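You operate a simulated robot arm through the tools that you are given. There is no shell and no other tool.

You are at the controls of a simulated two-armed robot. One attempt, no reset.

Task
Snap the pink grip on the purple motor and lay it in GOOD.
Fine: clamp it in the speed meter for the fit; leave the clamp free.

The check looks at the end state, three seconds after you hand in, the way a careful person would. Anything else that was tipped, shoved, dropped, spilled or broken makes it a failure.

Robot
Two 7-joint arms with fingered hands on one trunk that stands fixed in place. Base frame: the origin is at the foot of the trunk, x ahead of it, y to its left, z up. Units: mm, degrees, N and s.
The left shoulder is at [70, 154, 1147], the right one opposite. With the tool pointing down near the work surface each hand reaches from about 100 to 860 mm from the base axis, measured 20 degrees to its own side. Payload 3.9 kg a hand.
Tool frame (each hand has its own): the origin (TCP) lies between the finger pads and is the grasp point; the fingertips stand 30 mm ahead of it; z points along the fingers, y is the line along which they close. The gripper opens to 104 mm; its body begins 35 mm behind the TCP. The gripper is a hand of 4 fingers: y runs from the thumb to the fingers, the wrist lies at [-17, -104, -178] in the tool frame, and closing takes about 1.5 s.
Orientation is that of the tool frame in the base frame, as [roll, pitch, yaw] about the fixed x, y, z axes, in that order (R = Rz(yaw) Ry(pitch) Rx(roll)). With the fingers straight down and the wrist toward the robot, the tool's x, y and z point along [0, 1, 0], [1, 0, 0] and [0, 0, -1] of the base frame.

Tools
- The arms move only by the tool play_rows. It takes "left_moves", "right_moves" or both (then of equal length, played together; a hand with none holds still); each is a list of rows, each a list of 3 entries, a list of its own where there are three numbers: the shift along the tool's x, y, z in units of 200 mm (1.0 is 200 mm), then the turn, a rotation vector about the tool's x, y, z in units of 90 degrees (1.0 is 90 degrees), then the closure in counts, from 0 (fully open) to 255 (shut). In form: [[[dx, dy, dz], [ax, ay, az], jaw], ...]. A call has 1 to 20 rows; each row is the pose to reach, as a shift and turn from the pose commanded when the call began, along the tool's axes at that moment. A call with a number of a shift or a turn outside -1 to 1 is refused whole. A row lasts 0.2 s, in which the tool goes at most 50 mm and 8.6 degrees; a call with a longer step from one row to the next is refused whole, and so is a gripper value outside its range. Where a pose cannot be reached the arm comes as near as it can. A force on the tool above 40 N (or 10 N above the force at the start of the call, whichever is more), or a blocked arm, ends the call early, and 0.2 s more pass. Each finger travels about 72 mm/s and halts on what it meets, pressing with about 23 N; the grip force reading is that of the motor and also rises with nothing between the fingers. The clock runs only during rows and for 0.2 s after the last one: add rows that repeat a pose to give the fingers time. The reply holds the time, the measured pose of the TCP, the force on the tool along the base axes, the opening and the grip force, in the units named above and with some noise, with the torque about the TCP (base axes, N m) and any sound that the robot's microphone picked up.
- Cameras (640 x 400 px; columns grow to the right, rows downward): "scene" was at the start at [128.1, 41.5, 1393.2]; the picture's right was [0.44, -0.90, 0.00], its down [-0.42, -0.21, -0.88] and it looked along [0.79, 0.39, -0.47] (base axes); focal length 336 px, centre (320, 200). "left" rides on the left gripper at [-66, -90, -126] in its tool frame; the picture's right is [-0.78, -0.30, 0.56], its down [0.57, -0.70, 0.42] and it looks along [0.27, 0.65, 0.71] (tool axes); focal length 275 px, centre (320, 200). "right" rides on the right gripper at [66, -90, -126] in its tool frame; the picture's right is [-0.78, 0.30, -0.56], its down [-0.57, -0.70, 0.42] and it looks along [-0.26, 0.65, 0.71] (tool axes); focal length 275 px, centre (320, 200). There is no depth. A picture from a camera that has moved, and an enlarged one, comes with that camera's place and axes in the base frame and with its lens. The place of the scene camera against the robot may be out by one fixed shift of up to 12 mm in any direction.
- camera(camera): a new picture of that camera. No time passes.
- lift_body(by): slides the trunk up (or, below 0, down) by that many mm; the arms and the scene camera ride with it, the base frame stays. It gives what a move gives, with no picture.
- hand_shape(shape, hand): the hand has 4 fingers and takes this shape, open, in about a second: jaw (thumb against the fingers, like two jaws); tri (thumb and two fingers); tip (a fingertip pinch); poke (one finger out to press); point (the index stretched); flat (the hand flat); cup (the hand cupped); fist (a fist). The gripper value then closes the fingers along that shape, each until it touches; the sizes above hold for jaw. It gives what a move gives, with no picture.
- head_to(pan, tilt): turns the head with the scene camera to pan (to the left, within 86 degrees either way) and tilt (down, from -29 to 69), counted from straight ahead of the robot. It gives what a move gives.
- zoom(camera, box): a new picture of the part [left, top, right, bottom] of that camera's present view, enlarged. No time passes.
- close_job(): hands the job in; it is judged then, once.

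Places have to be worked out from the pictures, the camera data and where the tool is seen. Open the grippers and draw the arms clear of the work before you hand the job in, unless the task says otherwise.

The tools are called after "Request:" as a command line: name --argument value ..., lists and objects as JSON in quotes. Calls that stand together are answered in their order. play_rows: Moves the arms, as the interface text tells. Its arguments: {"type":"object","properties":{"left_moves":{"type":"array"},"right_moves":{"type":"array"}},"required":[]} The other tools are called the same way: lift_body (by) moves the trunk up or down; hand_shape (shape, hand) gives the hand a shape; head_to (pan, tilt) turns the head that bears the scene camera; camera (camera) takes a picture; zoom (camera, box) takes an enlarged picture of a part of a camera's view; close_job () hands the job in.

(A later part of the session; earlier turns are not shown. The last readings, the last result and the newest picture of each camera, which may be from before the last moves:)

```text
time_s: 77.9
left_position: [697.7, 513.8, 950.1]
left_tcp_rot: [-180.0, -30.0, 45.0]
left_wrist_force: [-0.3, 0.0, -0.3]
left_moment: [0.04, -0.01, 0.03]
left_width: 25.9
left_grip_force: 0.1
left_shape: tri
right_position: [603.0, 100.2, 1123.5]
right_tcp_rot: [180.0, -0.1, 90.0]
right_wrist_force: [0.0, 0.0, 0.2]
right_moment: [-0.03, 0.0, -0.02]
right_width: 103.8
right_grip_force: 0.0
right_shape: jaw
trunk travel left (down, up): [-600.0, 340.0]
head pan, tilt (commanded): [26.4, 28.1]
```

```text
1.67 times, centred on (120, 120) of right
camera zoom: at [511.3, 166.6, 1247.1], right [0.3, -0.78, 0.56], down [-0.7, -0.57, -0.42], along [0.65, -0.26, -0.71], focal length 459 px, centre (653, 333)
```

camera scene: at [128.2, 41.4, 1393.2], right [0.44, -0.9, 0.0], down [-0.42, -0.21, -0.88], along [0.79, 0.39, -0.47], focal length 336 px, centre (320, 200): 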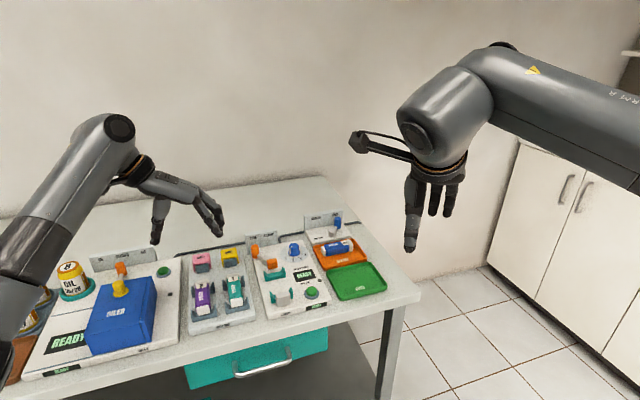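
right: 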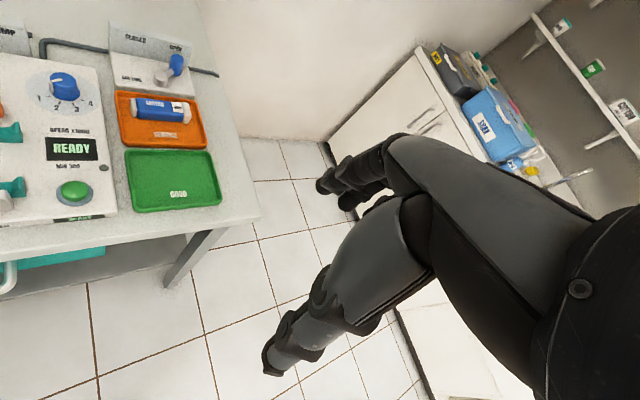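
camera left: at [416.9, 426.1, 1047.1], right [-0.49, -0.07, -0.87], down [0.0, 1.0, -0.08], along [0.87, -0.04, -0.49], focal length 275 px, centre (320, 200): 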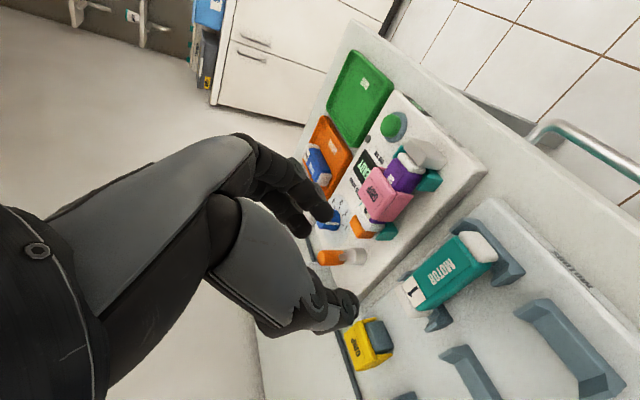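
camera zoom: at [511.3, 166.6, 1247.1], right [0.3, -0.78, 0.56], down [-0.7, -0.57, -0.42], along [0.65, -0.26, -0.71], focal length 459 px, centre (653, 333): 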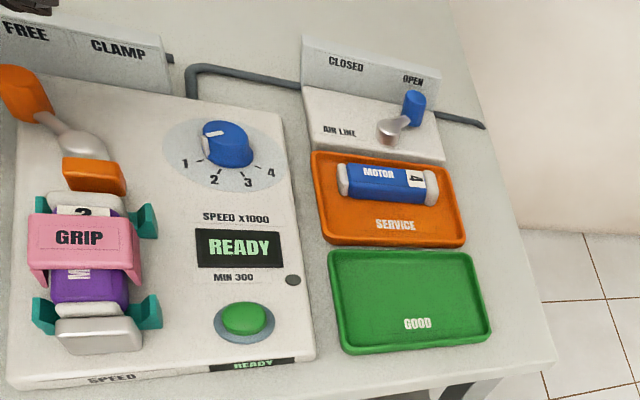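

The clamp is FREE, dial unchanged, and the assembly rests in the cradle. I bring the hand back upright over the assembly to pick it up by the grip.

Request:
play_rows --left_moves '[[[-0.072, 0.021, -0.034], [0, -0.042, 0], 160], [[-0.144, 0.042, -0.067], [0, -0.083, 0], 133], [[-0.215, 0.063, -0.1], [0, -0.125, 0], 133], [[-0.287, 0.084, -0.134], [0, -0.167, 0], 133], [[-0.359, 0.105, -0.167], [0, -0.208, 0], 133], [[-0.43, 0.126, -0.2], [0, -0.25, 0], 133], [[-0.502, 0.147, -0.234], [0, -0.292, 0], 133], [[-0.574, 0.1675, -0.268], [0, -0.333, 0], 133], [[-0.574, 0.1675, -0.268], [0, -0.333, 0], 133]]'

Request:
zoom --camera "scene" --box '[255, 230, 315, 310]'

Request:
zoom --camera "left" --box '[240, 140, 440, 360]'

Request:
zoom --camera "right" --box '[0, 40, 120, 220]'

```text
time_s: 79.9
left_position: [632.8, 401.1, 939.9]
left_tcp_rot: [180.0, -0.1, 45.1]
left_wrist_force: [-0.3, -0.7, 0.6]
left_moment: [-0.03, 0.03, -0.01]
left_width: 49.1
left_grip_force: 0.2
left_shape: tri
right_position: [601.5, 100.7, 1121.2]
right_tcp_rot: [180.0, 0.1, 90.0]
right_wrist_force: [0.0, 0.1, -0.5]
right_moment: [0.03, -0.02, 0.01]
right_width: 104.0
right_grip_force: 0.1
right_shape: jaw
trunk travel left (down, up): [-600.0, 340.0]
head pan, tilt (commanded): [26.4, 28.1]
```

```text
5.00 times, centred on (285, 270) of scene
camera zoom: at [128.2, 41.6, 1393.1], right [0.44, -0.9, 0.0], down [-0.42, -0.21, -0.88], along [0.79, 0.39, -0.47], focal length 1678 px, centre (495, -150)
```

zoom: 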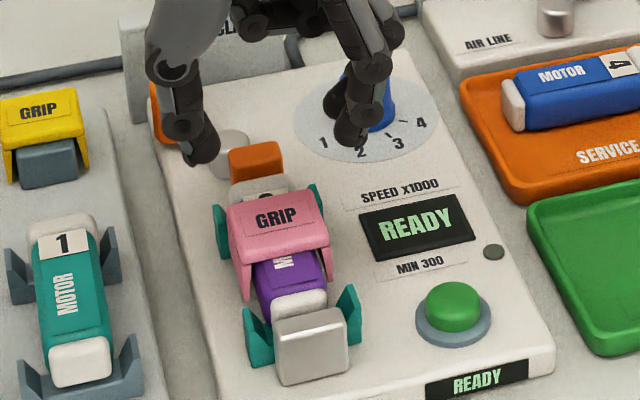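

```text
1.82 times, centred on (340, 250) of left
camera zoom: at [523.7, 416.9, 1065.7], right [-0.76, -0.34, -0.56], down [-0.09, 0.9, -0.42], along [0.65, -0.27, -0.71], focal length 500 px, centre (284, 109)
```

zoom: 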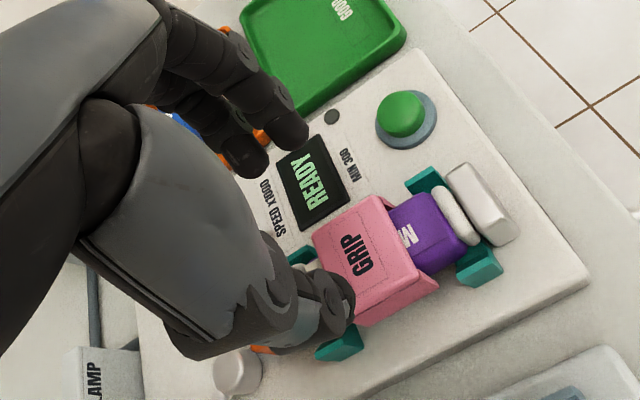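

```text
2.22 times, centred on (60, 130) of right
camera zoom: at [511.2, 166.6, 1247.2], right [0.3, -0.78, 0.56], down [-0.7, -0.57, -0.42], along [0.65, -0.26, -0.71], focal length 612 px, centre (898, 356)
```

zoom: 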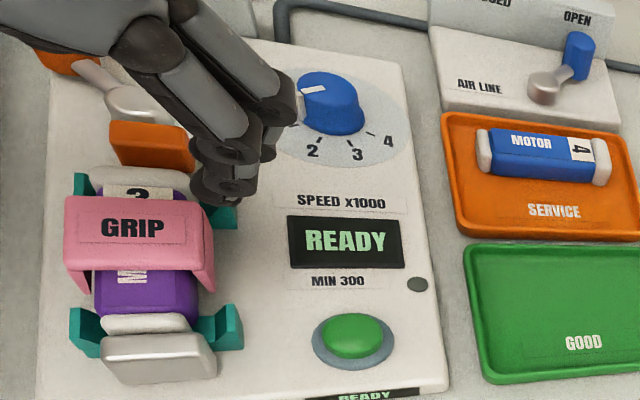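

The hand is upright over the assembly, but the thumb side has less room; I shift 3 mm left, then descend so the tips come beside the grip's plate.

Request:
play_rows --left_moves '[[[0, -0.015, 0.02], [0, 0, 0], 133], [[0, -0.015, 0.08], [0, 0, 0], 133], [[0, -0.015, 0.14], [0, 0, 0], 133], [[0, -0.015, 0.2], [0, 0, 0], 133], [[0, -0.015, 0.2], [0, 0, 0], 133]]'

Request:
zoom --camera "scene" --box '[260, 245, 310, 310]'

Request:
zoom --camera "left" --box '[260, 150, 420, 320]'

```text
time_s: 81.1
left_position: [629.3, 403.4, 899.8]
left_tcp_rot: [179.9, 0.0, 45.0]
left_wrist_force: [-0.4, 0.0, -0.1]
left_moment: [-0.02, 0.03, 0.0]
left_width: 49.3
left_grip_force: 0.2
left_shape: tri
right_position: [601.4, 100.3, 1121.3]
right_tcp_rot: [180.0, 0.0, 90.1]
right_wrist_force: [-0.3, 0.3, 0.8]
right_moment: [0.02, -0.02, -0.02]
right_width: 103.5
right_grip_force: 0.1
right_shape: jaw
trunk travel left (down, up): [-600.0, 340.0]
head pan, tilt (commanded): [26.4, 28.1]
```

```text
6.15 times, centred on (285, 278) of scene
camera zoom: at [128.1, 41.3, 1393.2], right [0.44, -0.9, 0.0], down [-0.42, -0.21, -0.88], along [0.79, 0.39, -0.47], focal length 2065 px, centre (535, -277)
```

zoom: 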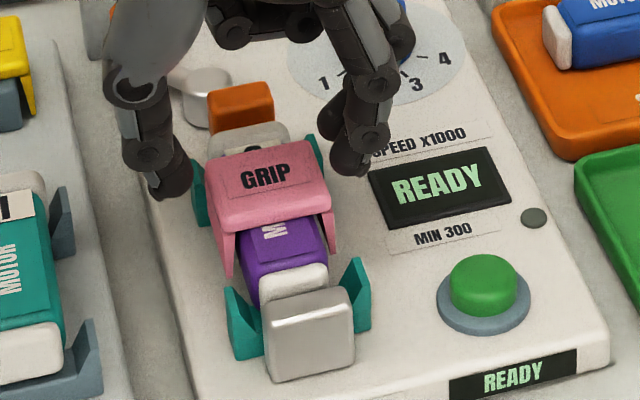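

```text
2.35 times, centred on (340, 235) of left
camera zoom: at [520.1, 419.6, 1026.1], right [-0.76, -0.34, -0.56], down [-0.09, 0.9, -0.42], along [0.65, -0.27, -0.71], focal length 648 px, centre (273, 118)
```

zoom: 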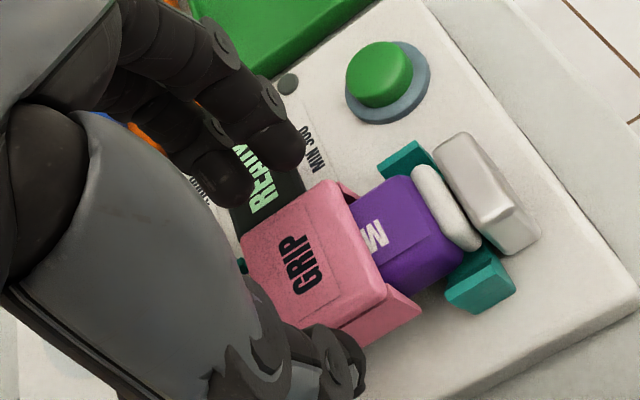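

The clearances are now nearly equal (about 4.5 mm and 2.6 mm), so I shift 1 mm back to the right and descend the last 21 mm.

Request:
play_rows --left_moves '[[[0, 0.005, 0.02], [0, 0, 0], 133], [[0, 0.005, 0.05], [0, 0, 0], 133], [[0, 0.005, 0.08], [0, 0, 0], 133], [[0, 0.005, 0.107], [0, 0, 0], 133], [[0, 0.005, 0.107], [0, 0, 0], 133]]'

Request:
zoom --camera "scene" --box '[260, 245, 310, 310]'

Request:
zoom --camera "left" --box '[260, 150, 420, 320]'

```text
time_s: 82.3
left_position: [631.3, 402.5, 879.3]
left_tcp_rot: [-180.0, 0.0, 45.0]
left_wrist_force: [-0.7, -0.6, -0.1]
left_moment: [0.0, 0.02, -0.01]
left_width: 49.1
left_grip_force: 0.0
left_shape: tri
right_position: [601.7, 100.0, 1121.6]
right_tcp_rot: [-180.0, 0.0, 90.0]
right_wrist_force: [-0.5, -0.2, 0.7]
right_moment: [0.01, 0.01, 0.01]
right_width: 103.8
right_grip_force: 0.1
right_shape: jaw
trunk travel left (down, up): [-600.0, 340.0]
head pan, tilt (commanded): [26.4, 28.1]
```

```text
6.15 times, centred on (285, 278) of scene
camera zoom: at [128.1, 41.4, 1393.2], right [0.44, -0.9, 0.0], down [-0.42, -0.21, -0.88], along [0.79, 0.39, -0.47], focal length 2065 px, centre (535, -277)
```

zoom: 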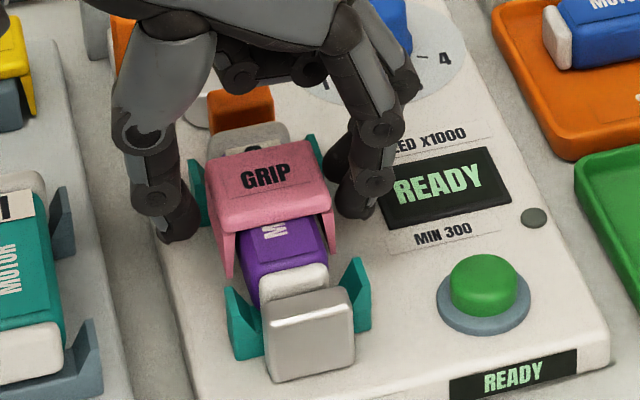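

```text
2.35 times, centred on (340, 235) of left
camera zoom: at [521.4, 419.4, 1004.2], right [-0.76, -0.34, -0.56], down [-0.09, 0.9, -0.42], along [0.65, -0.27, -0.71], focal length 648 px, centre (273, 118)
```

zoom: 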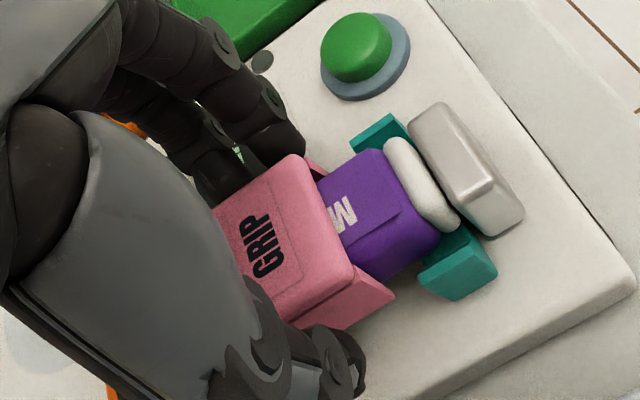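

The fingers bracket the grip evenly. I close on it.

Request:
play_rows --left_moves '[[[0, 0, 0], [0, 0, 0], 165], [[0, 0, 0], [0, 0, 0], 195], [[0, 0, 0], [0, 0, 0], 225], [[0, 0, 0], [0, 0, 0], 235], [[0, 0, 0], [0, 0, 0], 235], [[0, 0, 0], [0, 0, 0], 235]]'

Request:
zoom --camera "scene" --box '[260, 245, 310, 310]'

Request:
zoom --camera "left" --box '[260, 150, 420, 320]'

```text
time_s: 83.7
left_position: [631.6, 402.5, 880.6]
left_tcp_rot: [-180.0, 0.0, 45.0]
left_wrist_force: [-0.3, -0.5, -0.9]
left_moment: [0.0, -0.03, -0.03]
left_width: 36.8
left_grip_force: 23.5
left_shape: tri
right_position: [603.2, 100.3, 1121.5]
right_tcp_rot: [-180.0, 0.0, 90.0]
right_wrist_force: [0.1, -0.6, 0.1]
right_moment: [-0.01, -0.01, -0.01]
right_width: 103.9
right_grip_force: 0.0
right_shape: jaw
trunk travel left (down, up): [-600.0, 340.0]
head pan, tilt (commanded): [26.4, 28.1]
```

```text
6.15 times, centred on (285, 278) of scene
camera zoom: at [128.4, 41.5, 1393.1], right [0.44, -0.9, 0.0], down [-0.42, -0.21, -0.88], along [0.79, 0.39, -0.47], focal length 2065 px, centre (535, -277)
```

zoom: 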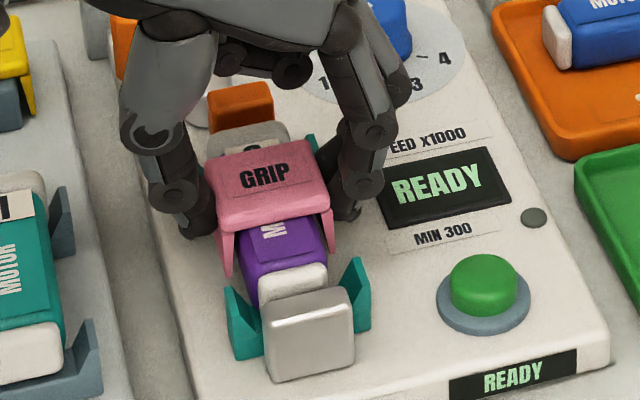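

```text
2.35 times, centred on (340, 235) of left
camera zoom: at [521.6, 419.3, 1004.2], right [-0.76, -0.34, -0.56], down [-0.09, 0.9, -0.42], along [0.65, -0.27, -0.71], focal length 648 px, centre (273, 118)
```

zoom: 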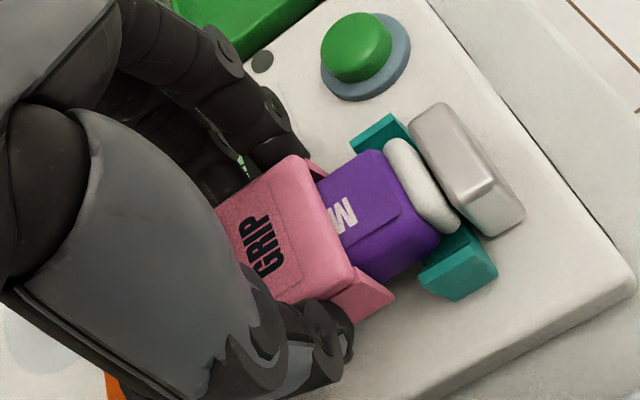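

The grip is firmly held at 36.8 mm with nothing shifted. I lift slowly 15 mm first to see that the motor comes along.

Request:
play_rows --left_moves '[[[0, 0, -0.015], [0, 0, 0], 240], [[0, 0, -0.03], [0, 0, 0], 240], [[0, 0, -0.05], [0, 0, 0], 240], [[0, 0, -0.075], [0, 0, 0], 240], [[0, 0, -0.075], [0, 0, 0], 240]]'

Request:
zoom --camera "scene" --box '[260, 245, 310, 310]'

Request:
zoom --camera "left" --box '[260, 150, 420, 320]'

```text
time_s: 84.9
left_position: [631.6, 403.4, 894.6]
left_tcp_rot: [-179.9, 0.0, 45.0]
left_wrist_force: [-0.2, 0.4, -0.4]
left_moment: [0.01, -0.01, -0.01]
left_width: 36.4
left_grip_force: 23.1
left_shape: tri
right_position: [601.9, 100.9, 1121.2]
right_tcp_rot: [180.0, 0.0, 89.9]
right_wrist_force: [0.7, -1.0, -0.3]
right_moment: [0.02, -0.03, 0.0]
right_width: 103.5
right_grip_force: 0.1
right_shape: jaw
trunk travel left (down, up): [-600.0, 340.0]
head pan, tilt (commanded): [26.4, 28.1]
```

```text
6.15 times, centred on (285, 278) of scene
camera zoom: at [128.4, 41.6, 1393.1], right [0.44, -0.9, 0.0], down [-0.42, -0.21, -0.88], along [0.79, 0.39, -0.47], focal length 2065 px, centre (535, -277)
```

zoom: 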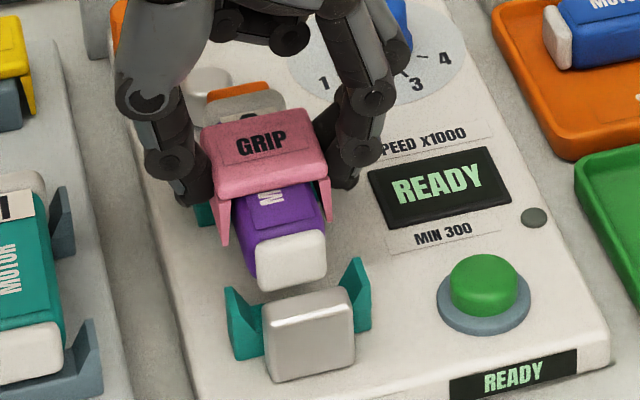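

```text
2.35 times, centred on (340, 235) of left
camera zoom: at [521.6, 419.7, 1019.8], right [-0.76, -0.34, -0.56], down [-0.09, 0.9, -0.42], along [0.65, -0.27, -0.71], focal length 648 px, centre (273, 118)
```

zoom: 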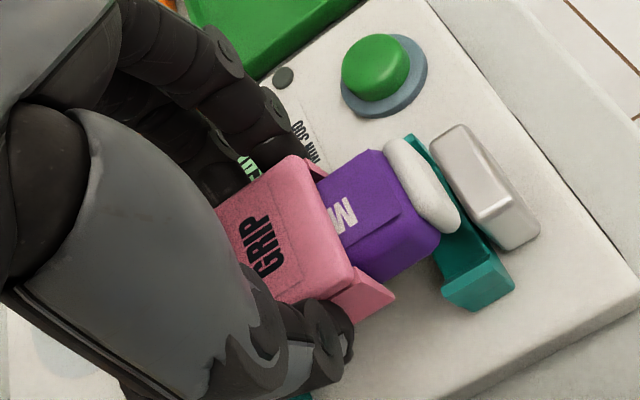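

The motor and grip rise together as one piece. I lift on to a safe height and then measure the GOOD tray.

Request:
play_rows --left_moves '[[[0, 0, -0.1], [0, 0, 0], 240], [[0, 0, -0.2], [0, 0, 0], 240], [[0, 0, -0.3], [0, 0, 0], 240], [[0, 0, -0.4], [0, 0, 0], 240], [[0, 0, -0.5], [0, 0, 0], 240], [[0, 0, -0.5], [0, 0, 0], 240]]'

Request:
zoom --camera "scene" --box '[310, 240, 400, 310]'

Request:
zoom --camera "right" --box '[110, 130, 240, 220]'

Request:
zoom --camera "left" --box '[240, 60, 440, 260]'

```text
time_s: 86.3
left_position: [631.5, 404.0, 995.8]
left_tcp_rot: [-180.0, -0.1, 45.0]
left_wrist_force: [0.1, -0.2, -1.1]
left_moment: [-0.02, 0.03, 0.03]
left_width: 36.8
left_grip_force: 23.1
left_shape: tri
right_position: [602.3, 100.5, 1121.7]
right_tcp_rot: [180.0, 0.0, 90.0]
right_wrist_force: [-0.8, -1.1, -0.3]
right_moment: [0.01, -0.01, 0.03]
right_width: 103.7
right_grip_force: 0.0
right_shape: jaw
trunk travel left (down, up): [-600.0, 340.0]
head pan, tilt (commanded): [26.4, 28.1]
```

```text
5.71 times, centred on (355, 275) of scene
camera zoom: at [128.5, 41.8, 1393.1], right [0.44, -0.9, 0.0], down [-0.42, -0.21, -0.88], along [0.79, 0.39, -0.47], focal length 1918 px, centre (120, -229)
```

zoom: 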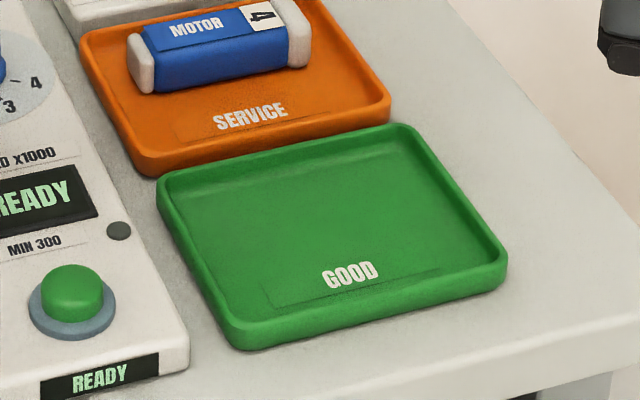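

```text
4.44 times, centred on (175, 175) of right
camera zoom: at [511.5, 166.8, 1247.0], right [0.3, -0.78, 0.56], down [-0.7, -0.57, -0.42], along [0.65, -0.26, -0.71], focal length 1224 px, centre (964, 311)
```

zoom: 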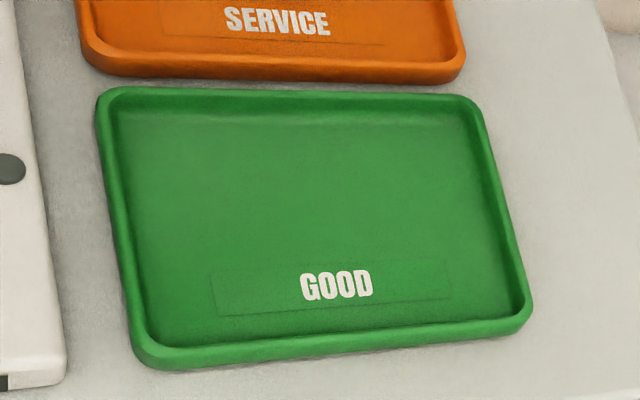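

```text
2.00 times, centred on (340, 160) of left
camera zoom: at [521.7, 420.8, 1120.5], right [-0.76, -0.34, -0.56], down [-0.09, 0.9, -0.42], along [0.65, -0.27, -0.71], focal length 551 px, centre (280, 280)
```

zoom: 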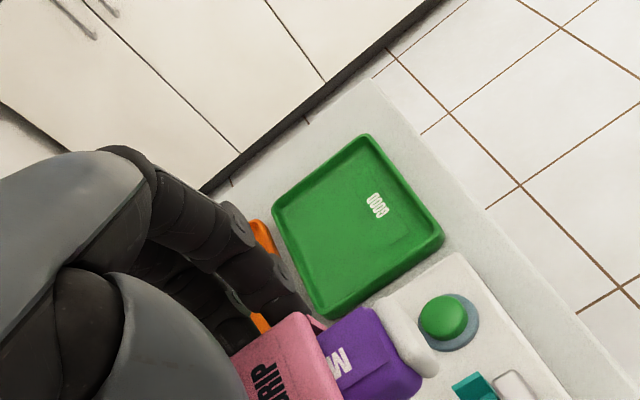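

The tray's floor is near z=804, its centre near (760, 248), longer side along the bench, so the motor must be turned 90°. The right arm would be near the left forearm there, so I first draw the right arm back and turn its camera to watch the tray.

Request:
play_rows --right_moves '[[[-0.1, -0.0655, -0.014], [0, 0, -0.0667], 0], [[-0.2, -0.131, -0.028], [0, 0, -0.1333], 0], [[-0.3, -0.1965, -0.042], [0, 0, -0.2], 0], [[-0.4, -0.262, -0.056], [0, 0, -0.2667], 0], [[-0.5, -0.3275, -0.07], [0, 0, -0.3333], 0], [[-0.6, -0.393, -0.084], [0, 0, -0.4], 0], [[-0.7, -0.4585, -0.098], [0, 0, -0.4667], 0], [[-0.8, -0.524, -0.112], [0, 0, -0.5333], 0], [[-0.9, -0.5895, -0.126], [0, 0, -0.6], 0], [[-1.0, -0.655, -0.14], [0, 0, -0.6667], 0], [[-1.0, -0.655, -0.14], [0, 0, -0.6667], 0]]'

Request:
camera --camera "right"

Request:
camera --camera "scene"

```text
time_s: 88.7
left_position: [631.3, 403.4, 995.5]
left_tcp_rot: [180.0, 0.1, 45.0]
left_wrist_force: [-0.3, -0.1, -1.2]
left_moment: [0.0, -0.01, -0.03]
left_width: 36.8
left_grip_force: 23.1
left_shape: tri
right_position: [444.8, -64.3, 1142.4]
right_tcp_rot: [-178.1, -2.4, 143.2]
right_wrist_force: [-0.2, 0.8, -0.1]
right_moment: [0.0, -0.01, 0.03]
right_width: 104.0
right_grip_force: 0.1
right_shape: jaw
right hand out of reach, approached as far as the arm can: row 9, 10, 11
trunk travel left (down, up): [-600.0, 340.0]
head pan, tilt (commanded): [26.4, 28.1]
```

```text
taken
camera right: at [344.9, -96.7, 1273.2], right [0.83, -0.23, 0.51], down [0.02, -0.91, -0.42], along [0.56, 0.36, -0.75], focal length 275 px, centre (320, 200)
```

right: 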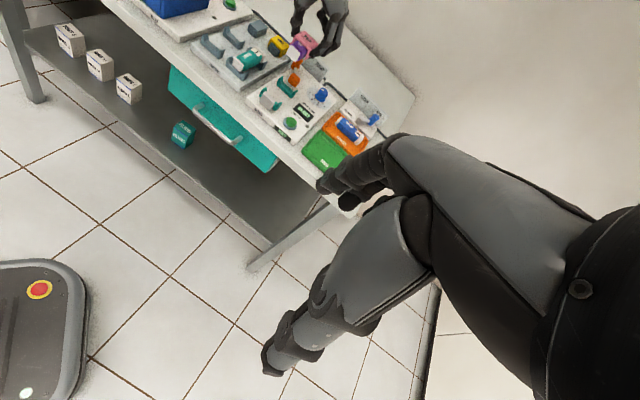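

```text
taken
camera scene: at [128.1, 40.9, 1393.2], right [0.44, -0.9, 0.0], down [-0.42, -0.21, -0.88], along [0.79, 0.39, -0.47], focal length 336 px, centre (320, 200)
```

scene: 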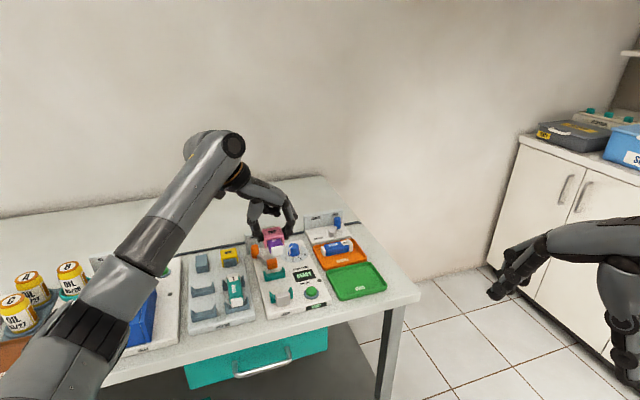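

The right arm is well back and still sees the tray. Now I turn the held assembly the first 45° while moving it half-way toward GOOD at height.

Request:
play_rows --left_moves '[[[-0.00625, 0.069, 0], [0, 0, -0.0625], 240], [[-0.0125, 0.1375, 0], [0, 0, -0.125], 240], [[-0.01875, 0.206, 0], [0, 0, -0.1875], 240], [[-0.025, 0.275, 0], [0, 0, -0.25], 240], [[-0.03125, 0.344, 0], [0, 0, -0.3125], 240], [[-0.0375, 0.4125, 0], [0, 0, -0.375], 240], [[-0.04375, 0.481, 0], [0, 0, -0.4375], 240], [[-0.05, 0.55, 0], [0, 0, -0.5], 240], [[-0.05, 0.55, 0], [0, 0, -0.5], 240]]'

Request:
camera --camera "scene"

Request:
camera --camera "left"

```text
time_s: 90.7
left_position: [701.8, 318.2, 993.1]
left_tcp_rot: [-180.0, 0.0, 90.1]
left_wrist_force: [0.2, 0.1, -1.0]
left_moment: [-0.02, -0.02, -0.01]
left_width: 36.6
left_grip_force: 22.5
left_shape: tri
right_position: [445.9, -64.1, 1142.5]
right_tcp_rot: [-178.2, -2.4, 143.1]
right_wrist_force: [-0.1, -0.3, 0.1]
right_moment: [0.01, -0.02, 0.0]
right_width: 103.9
right_grip_force: 0.1
right_shape: jaw
trunk travel left (down, up): [-600.0, 340.0]
head pan, tilt (commanded): [26.4, 28.1]
```

```text
taken
camera scene: at [128.1, 41.8, 1393.2], right [0.44, -0.9, 0.0], down [-0.42, -0.21, -0.88], along [0.79, 0.39, -0.47], focal length 336 px, centre (320, 200)
```

scene: 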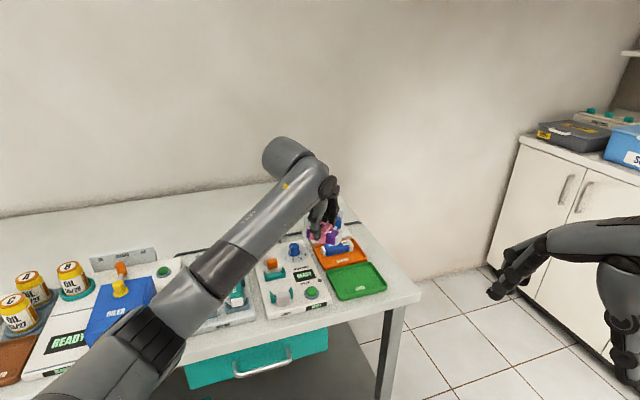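

```text
taken
camera left: at [612.9, 251.8, 1119.1], right [-0.29, -0.78, -0.56], down [-0.7, 0.57, -0.42], along [0.65, 0.27, -0.71], focal length 275 px, centre (320, 200)
```

left: 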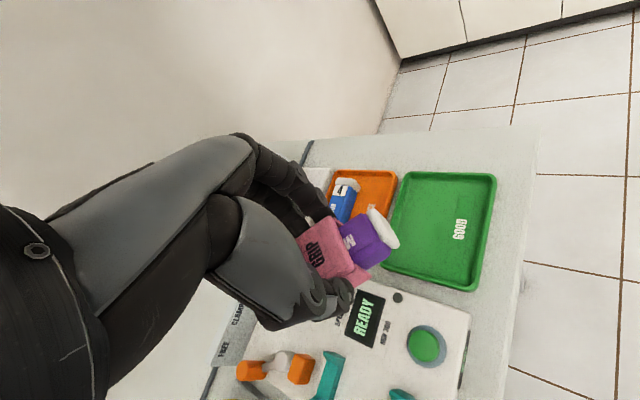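

All clear. I turn the remaining 45° and bring the assembly over the tray centre, still high.

Request:
play_rows --left_moves '[[[-0.0458, 0.0358, 0], [0, 0, -0.0625], 240], [[-0.0916, 0.0717, 0], [0, 0, -0.125], 240], [[-0.1374, 0.1075, 0], [0, 0, -0.1875], 240], [[-0.1833, 0.1434, 0], [0, 0, -0.25], 240], [[-0.2291, 0.1792, 0], [0, 0, -0.3125], 240], [[-0.2749, 0.215, 0], [0, 0, -0.375], 240], [[-0.3207, 0.2509, 0], [0, 0, -0.4375], 240], [[-0.3665, 0.2867, 0], [0, 0, -0.5], 240], [[-0.3665, 0.2867, 0], [0, 0, -0.5], 240]]'

Request:
camera --camera "scene"

Request:
camera --camera "left"

Request:
camera --camera "right"

```text
time_s: 92.7
left_position: [759.0, 244.5, 995.3]
left_tcp_rot: [-180.0, 0.0, 135.2]
left_wrist_force: [-0.6, 0.0, -1.7]
left_moment: [-0.01, 0.03, -0.03]
left_width: 36.6
left_grip_force: 22.9
left_shape: tri
right_position: [446.6, -63.9, 1143.1]
right_tcp_rot: [-178.1, -2.4, 143.2]
right_wrist_force: [-0.2, -0.1, 0.0]
right_moment: [-0.02, -0.01, -0.02]
right_width: 103.8
right_grip_force: 0.0
right_shape: jaw
trunk travel left (down, up): [-600.0, 340.0]
head pan, tilt (commanded): [26.4, 28.1]
```

```text
taken
camera scene: at [128.2, 41.8, 1393.1], right [0.44, -0.9, 0.0], down [-0.42, -0.21, -0.88], along [0.79, 0.39, -0.47], focal length 336 px, centre (320, 200)
```

scene: 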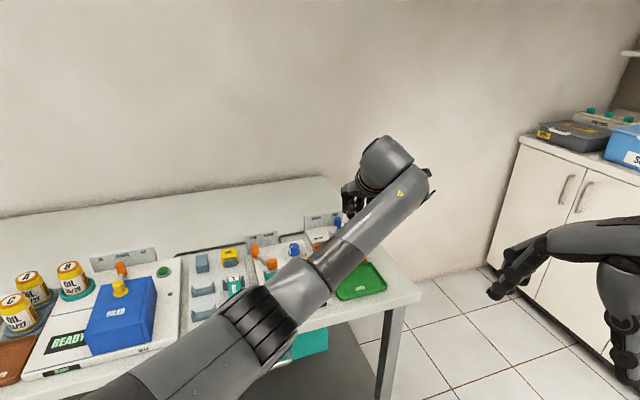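

```text
taken
camera left: at [743.3, 134.6, 1119.8], right [0.34, -0.76, -0.56], down [-0.9, -0.09, -0.42], along [0.27, 0.65, -0.71], focal length 275 px, centre (320, 200)
```

left: 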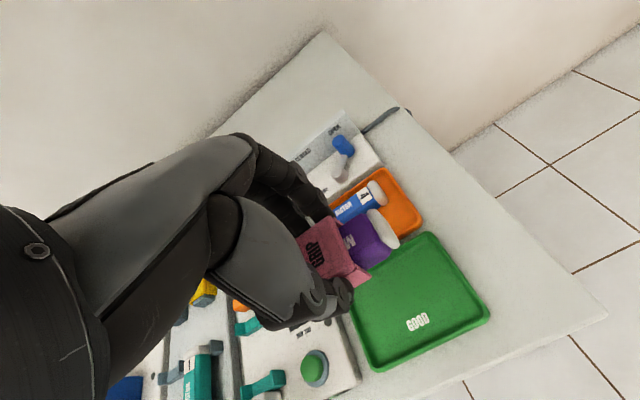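

```text
taken
camera right: at [345.3, -95.5, 1273.1], right [0.83, -0.23, 0.51], down [0.02, -0.91, -0.42], along [0.56, 0.36, -0.75], focal length 275 px, centre (320, 200)
```

right: 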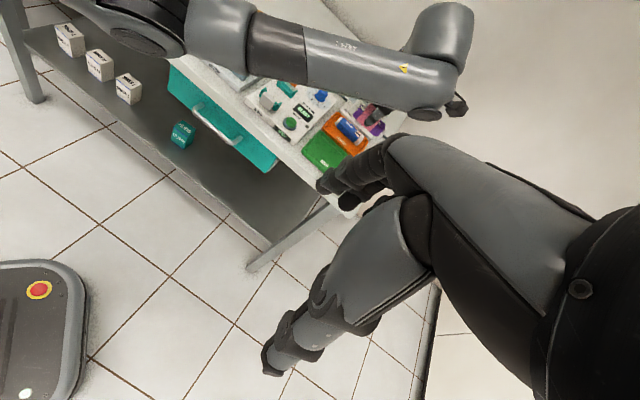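

The assembly is over the tray, turned along it. I zoom in from the left camera to measure the tray relative to the hand.

Request:
zoom --camera "left" --box '[280, 140, 520, 390]'

Request:
zoom --camera "right" --box '[280, 80, 420, 200]'

```text
1.60 times, centred on (400, 265) of left
camera zoom: at [743.3, 134.6, 1119.8], right [0.34, -0.76, -0.56], down [-0.9, -0.09, -0.42], along [0.27, 0.65, -0.71], focal length 440 px, centre (192, 96)
```

zoom: 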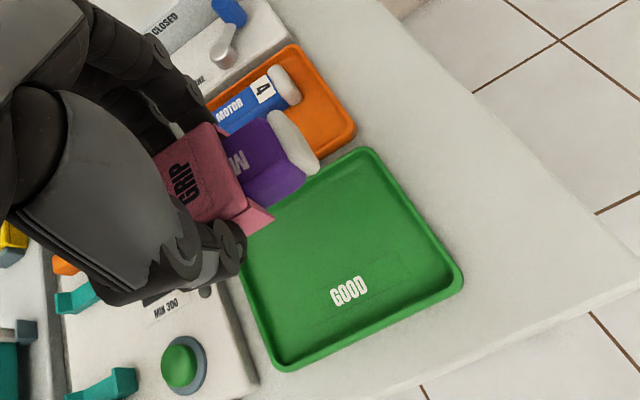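

```text
3.33 times, centred on (350, 140) of right
camera zoom: at [345.3, -95.5, 1273.1], right [0.83, -0.23, 0.51], down [0.02, -0.91, -0.42], along [0.56, 0.36, -0.75], focal length 918 px, centre (220, 400)
```

zoom: 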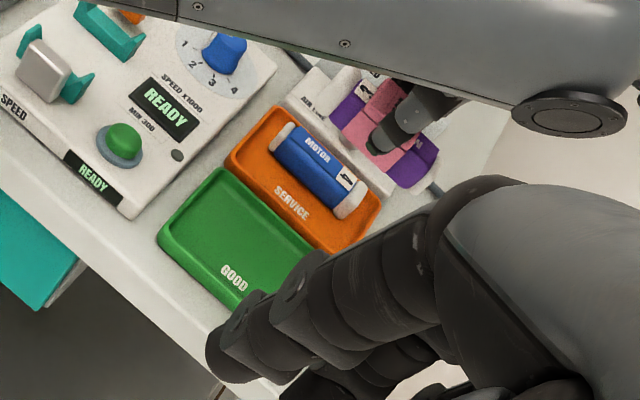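

The tray centre is confirmed at about s1=362, s2=712, right under the assembly. I lower to about 10 mm above the expected touch-down.

Request:
play_rows --left_moves '[[[0, 0, 0.1], [0, 0, 0], 240], [[0, 0, 0.2], [0, 0, 0], 240], [[0, 0, 0.3], [0, 0, 0], 240], [[0, 0, 0.4], [0, 0, 0], 240], [[0, 0, 0.5], [0, 0, 0], 240], [[0, 0, 0.58], [0, 0, 0], 240], [[0, 0, 0.64], [0, 0, 0], 240], [[0, 0, 0.64], [0, 0, 0], 240]]'

Request:
zoom --camera "left" --box '[260, 140, 480, 360]'

Request:
zoom --camera "right" --box '[290, 80, 390, 180]'

Request:
zoom --camera "scene" --box '[280, 190, 440, 310]'

```text
time_s: 94.5
left_position: [759.3, 245.6, 865.6]
left_tcp_rot: [180.0, 0.0, 135.0]
left_wrist_force: [0.0, 0.6, -1.4]
left_moment: [0.0, 0.0, 0.03]
left_width: 36.6
left_grip_force: 23.3
left_shape: tri
right_position: [445.5, -63.9, 1142.8]
right_tcp_rot: [-178.2, -2.4, 143.1]
right_wrist_force: [0.2, -0.6, 0.2]
right_moment: [-0.04, 0.02, 0.0]
right_width: 103.9
right_grip_force: 0.0
right_shape: jaw
trunk travel left (down, up): [-600.0, 340.0]
head pan, tilt (commanded): [26.4, 28.1]
```

```text
1.82 times, centred on (370, 250) of left
camera zoom: at [743.7, 134.7, 990.4], right [0.34, -0.76, -0.56], down [-0.9, -0.09, -0.42], along [0.27, 0.65, -0.71], focal length 500 px, centre (229, 109)
```

zoom: 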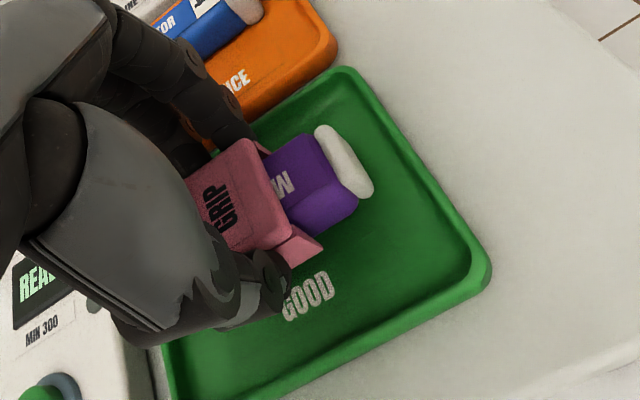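

```text
4.00 times, centred on (340, 130) of right
camera zoom: at [345.5, -96.0, 1273.1], right [0.83, -0.23, 0.51], down [0.02, -0.91, -0.42], along [0.56, 0.36, -0.75], focal length 1101 px, centre (240, 480)
```

zoom: 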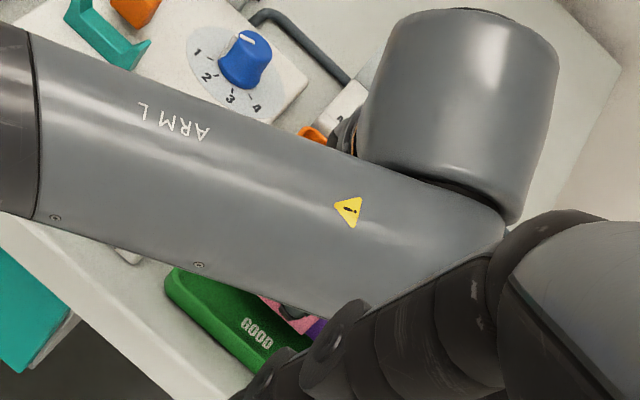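

```text
3.33 times, centred on (360, 250) of scene
camera zoom: at [128.3, 41.3, 1393.1], right [0.44, -0.9, 0.0], down [-0.42, -0.21, -0.88], along [0.79, 0.39, -0.47], focal length 1119 px, centre (187, 33)
```

zoom: 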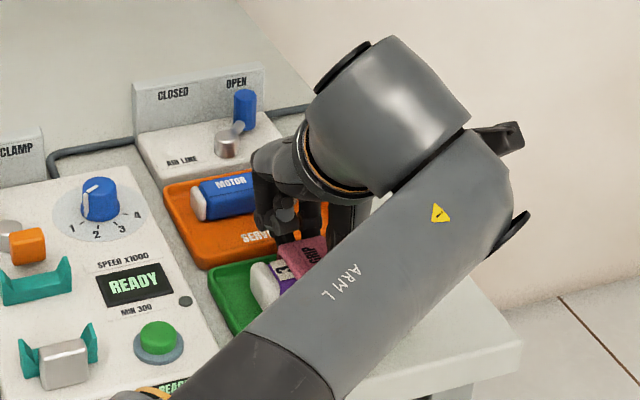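

The assembly is just above the tray floor, inside the rim all round. I lower in small steps watching for touch-down.

Request:
play_rows --left_moves '[[[0, 0, 0.01], [0, 0, 0], 240], [[0, 0, 0.02], [0, 0, 0], 240], [[0, 0, 0.03], [0, 0, 0], 240], [[0, 0, 0.03], [0, 0, 0], 240]]'

```text
time_s: 95.5
left_position: [759.0, 245.5, 859.0]
left_tcp_rot: [-180.0, 0.0, 135.0]
left_wrist_force: [-0.2, 0.2, -1.4]
left_moment: [-0.02, 0.01, -0.01]
left_width: 36.7
left_grip_force: 22.8
left_shape: tri
right_position: [445.4, -64.4, 1141.4]
right_tcp_rot: [-178.1, -2.4, 143.1]
right_wrist_force: [-0.1, -0.3, -0.3]
right_moment: [-0.01, -0.02, 0.01]
right_width: 103.9
right_grip_force: 0.0
right_shape: jaw
trunk travel left (down, up): [-600.0, 340.0]
head pan, tilt (commanded): [26.4, 28.1]
```

No contact yet at z≈859.6. I go down another 4 mm.

Request:
play_rows --left_moves '[[[0, 0, 0.0075], [0, 0, 0], 240], [[0, 0, 0.015], [0, 0, 0], 240], [[0, 0, 0.02], [0, 0, 0], 240], [[0, 0, 0.02], [0, 0, 0], 240]]'

Request:
zoom --camera "left" --box '[270, 150, 460, 340]'

```text
time_s: 96.5
left_position: [760.3, 244.5, 856.3]
left_tcp_rot: [179.9, 0.0, 135.0]
left_wrist_force: [0.6, 0.0, -0.6]
left_moment: [-0.03, 0.03, -0.03]
left_width: 36.5
left_grip_force: 22.9
left_shape: tri
right_position: [444.1, -62.7, 1141.2]
right_tcp_rot: [-178.2, -2.4, 143.1]
right_wrist_force: [-0.6, -0.2, -0.4]
right_moment: [0.01, 0.01, 0.04]
right_width: 104.1
right_grip_force: 0.1
right_shape: jaw
trunk travel left (down, up): [-600.0, 340.0]
head pan, tilt (commanded): [26.4, 28.1]
```

```text
2.11 times, centred on (365, 245) of left
camera zoom: at [743.6, 134.0, 981.1], right [0.34, -0.76, -0.56], down [-0.9, -0.09, -0.42], along [0.27, 0.65, -0.71], focal length 580 px, centre (225, 105)
```

zoom: 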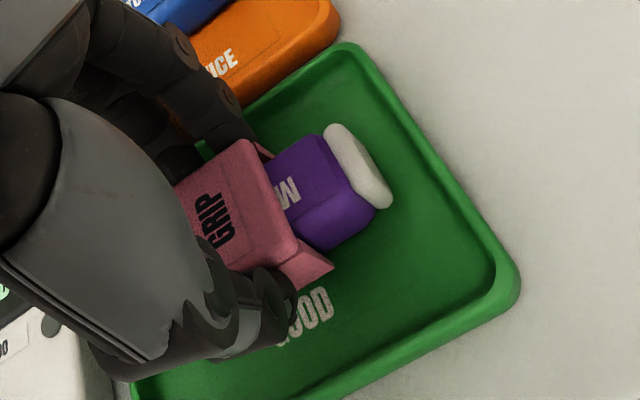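

Still free; the assembly sits well inside the tray. I continue in 2 mm steps.

Request:
play_rows --left_moves '[[[0, 0, 0.005], [0, 0, 0], 240], [[0, 0, 0.01], [0, 0, 0], 240], [[0, 0, 0.015], [0, 0, 0], 240], [[0, 0, 0.015], [0, 0, 0], 240]]'

```text
time_s: 97.5
left_position: [757.8, 244.7, 853.0]
left_tcp_rot: [180.0, 0.0, 135.0]
left_wrist_force: [-0.1, -0.9, -0.8]
left_moment: [0.03, -0.02, 0.01]
left_width: 36.5
left_grip_force: 22.7
left_shape: tri
right_position: [446.2, -63.7, 1142.1]
right_tcp_rot: [-178.1, -2.4, 143.1]
right_wrist_force: [1.0, -0.6, 0.3]
right_moment: [-0.02, 0.02, -0.04]
right_width: 103.9
right_grip_force: 0.0
right_shape: jaw
trunk travel left (down, up): [-600.0, 340.0]
head pan, tilt (commanded): [26.4, 28.1]
```

No contact at z≈852.6. Another 3 mm.

Request:
play_rows --left_moves '[[[0, 0, 0.005], [0, 0, 0], 240], [[0, 0, 0.01], [0, 0, 0], 240], [[0, 0, 0.015], [0, 0, 0], 240], [[0, 0, 0.015], [0, 0, 0], 240]]'

Request:
zoom --camera "left" --box '[270, 150, 460, 340]'

Request:
zoom --camera "scene" --box '[320, 240, 380, 300]'

```text
time_s: 98.5
left_position: [759.5, 244.4, 850.2]
left_tcp_rot: [179.9, 0.0, 135.0]
left_wrist_force: [1.4, -0.4, 1.7]
left_moment: [0.01, -0.04, 0.0]
left_width: 36.5
left_grip_force: 23.1
left_shape: tri
right_position: [445.2, -64.0, 1142.9]
right_tcp_rot: [-178.0, -2.4, 143.1]
right_wrist_force: [-0.4, 0.2, 0.2]
right_moment: [-0.02, -0.02, 0.02]
right_width: 103.9
right_grip_force: 0.1
right_shape: jaw
trunk travel left (down, up): [-600.0, 340.0]
head pan, tilt (commanded): [26.4, 28.1]
```

```text
2.11 times, centred on (365, 245) of left
camera zoom: at [742.4, 133.7, 975.8], right [0.34, -0.76, -0.56], down [-0.9, -0.09, -0.43], along [0.27, 0.65, -0.71], focal length 580 px, centre (225, 105)
```

zoom: 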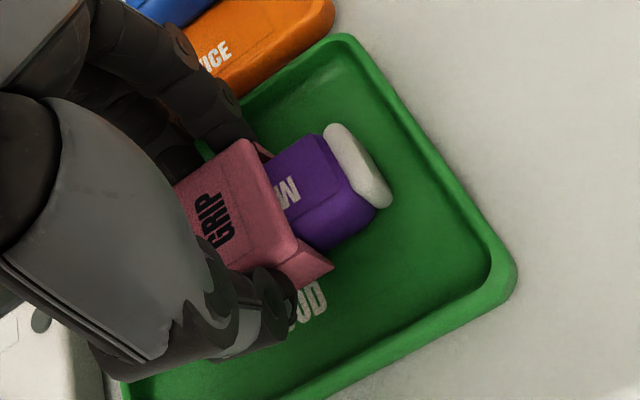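

```text
6.67 times, centred on (350, 270) of scene
camera zoom: at [127.8, 41.0, 1393.2], right [0.44, -0.9, 0.0], down [-0.42, -0.21, -0.88], along [0.79, 0.39, -0.47], focal length 2237 px, centre (120, -267)
```

zoom: 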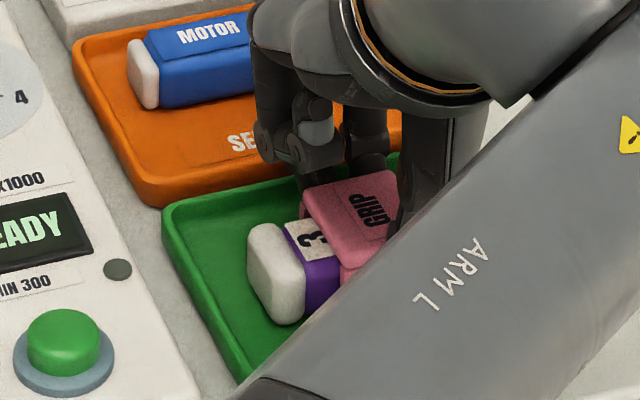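

A small upward force (about 2.5 N over baseline) shows first touch. One more millimetre to confirm it is resting.

Request:
play_rows --left_moves '[[[0, 0, 0.004], [0, 0, 0], 240], [[0, 0, 0.0075], [0, 0, 0], 240], [[0, 0, 0.0075], [0, 0, 0], 240]]'

```text
time_s: 99.3
left_position: [759.0, 243.6, 850.0]
left_tcp_rot: [179.8, 0.1, 134.9]
left_wrist_force: [3.3, 0.5, 8.7]
left_moment: [0.05, -0.05, 0.0]
left_width: 36.7
left_grip_force: 22.7
left_shape: tri
right_position: [445.1, -63.9, 1143.7]
right_tcp_rot: [-178.1, -2.3, 143.1]
right_wrist_force: [1.1, 0.0, -0.5]
right_moment: [-0.02, -0.03, -0.02]
right_width: 104.0
right_grip_force: 0.0
right_shape: jaw
trunk travel left (down, up): [-600.0, 340.0]
head pan, tilt (commanded): [26.4, 28.1]
```

The assembly rests on the tray floor (9 N). I ease off 1.5 mm, and open the fingers modestly to stay clear of the rim.

Request:
play_rows --left_moves '[[[0, 0, -0.0075], [0, 0, 0], 240], [[0, 0, -0.0075], [0, 0, 0], 200], [[0, 0, -0.0075], [0, 0, 0], 160], [[0, 0, -0.0075], [0, 0, 0], 145], [[0, 0, -0.0075], [0, 0, 0], 145], [[0, 0, -0.0075], [0, 0, 0], 145]]'

Request:
zoom --camera "left" --box '[270, 150, 460, 340]'

Request:
zoom --camera "scene" --box '[320, 240, 380, 300]'

```text
time_s: 100.7
left_position: [759.2, 244.3, 850.5]
left_tcp_rot: [180.0, 0.0, 135.1]
left_wrist_force: [-0.1, -0.4, -0.2]
left_moment: [0.0, 0.01, -0.01]
left_width: 44.6
left_grip_force: 0.1
left_shape: tri
right_position: [446.3, -65.2, 1142.8]
right_tcp_rot: [-178.0, -2.4, 143.1]
right_wrist_force: [-0.1, 0.2, -0.9]
right_moment: [-0.01, 0.01, -0.01]
right_width: 104.0
right_grip_force: 0.1
right_shape: jaw
trunk travel left (down, up): [-600.0, 340.0]
head pan, tilt (commanded): [26.4, 28.1]
```

```text
2.11 times, centred on (365, 245) of left
camera zoom: at [742.4, 134.3, 975.1], right [0.34, -0.76, -0.56], down [-0.9, -0.09, -0.42], along [0.27, 0.65, -0.71], focal length 580 px, centre (225, 105)
```

zoom: 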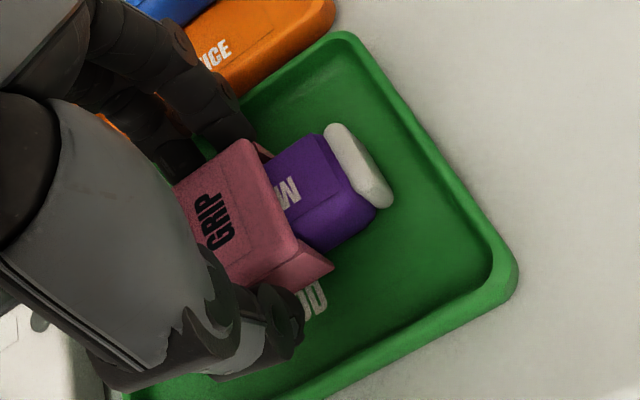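

```text
6.67 times, centred on (350, 270) of scene
camera zoom: at [128.2, 41.2, 1393.1], right [0.44, -0.9, 0.0], down [-0.42, -0.21, -0.88], along [0.79, 0.39, -0.47], focal length 2237 px, centre (120, -267)
```

zoom: 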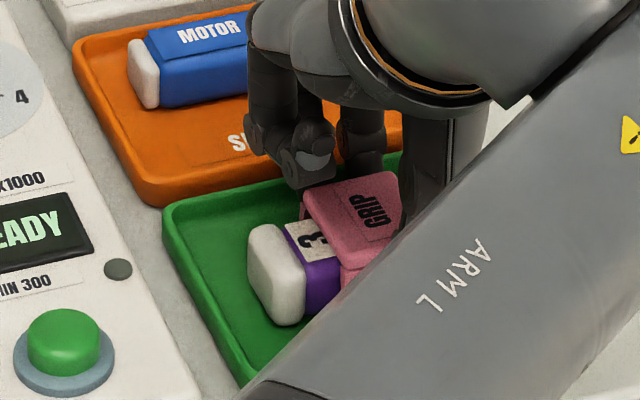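

The fingers are off the grip and the assembly lies still. I rise straight up, slowly at first.

Request:
play_rows --left_moves '[[[0, 0, -0.03], [0, 0, 0], 145], [[0, 0, -0.07], [0, 0, 0], 145], [[0, 0, -0.13], [0, 0, 0], 145], [[0, 0, -0.22], [0, 0, 0], 145], [[0, 0, -0.34], [0, 0, 0], 145], [[0, 0, -0.5], [0, 0, 0], 145], [[0, 0, -0.66], [0, 0, 0], 145], [[0, 0, -0.75], [0, 0, 0], 145], [[0, 0, -0.75], [0, 0, 0], 145]]'

Request:
zoom --camera "left" --box '[280, 140, 520, 390]'

Request:
camera --camera "scene"

```text
time_s: 102.7
left_position: [759.6, 245.8, 999.9]
left_tcp_rot: [180.0, 0.0, 135.0]
left_wrist_force: [-0.9, -0.1, 0.2]
left_moment: [-0.04, -0.02, -0.03]
left_width: 44.7
left_grip_force: 0.0
left_shape: tri
right_position: [447.0, -63.8, 1142.6]
right_tcp_rot: [-178.2, -2.4, 143.1]
right_wrist_force: [-0.4, -0.8, -0.5]
right_moment: [0.01, -0.02, 0.01]
right_width: 103.4
right_grip_force: 0.0
right_shape: jaw
trunk travel left (down, up): [-600.0, 340.0]
head pan, tilt (commanded): [26.4, 28.1]
```

```text
1.60 times, centred on (400, 265) of left
camera zoom: at [743.7, 135.0, 1124.9], right [0.34, -0.76, -0.56], down [-0.9, -0.09, -0.42], along [0.27, 0.65, -0.71], focal length 440 px, centre (192, 96)
```

zoom: 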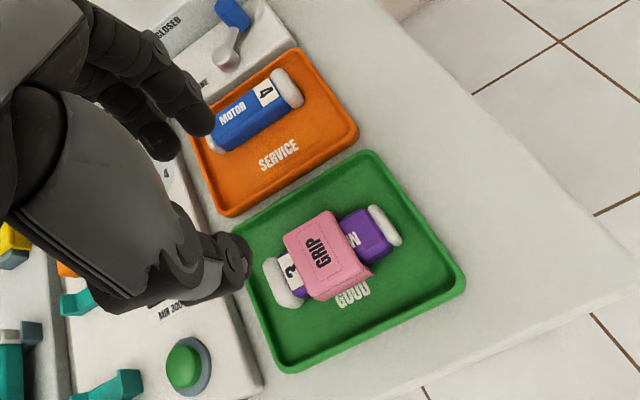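

```text
taken
camera scene: at [128.3, 41.2, 1393.1], right [0.44, -0.9, 0.0], down [-0.42, -0.21, -0.88], along [0.79, 0.39, -0.47], focal length 336 px, centre (320, 200)
```

scene: 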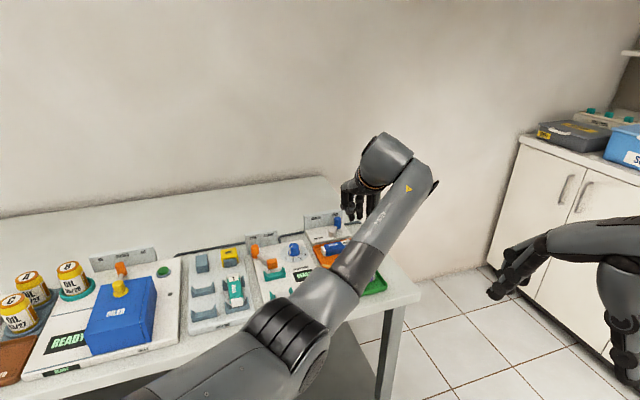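

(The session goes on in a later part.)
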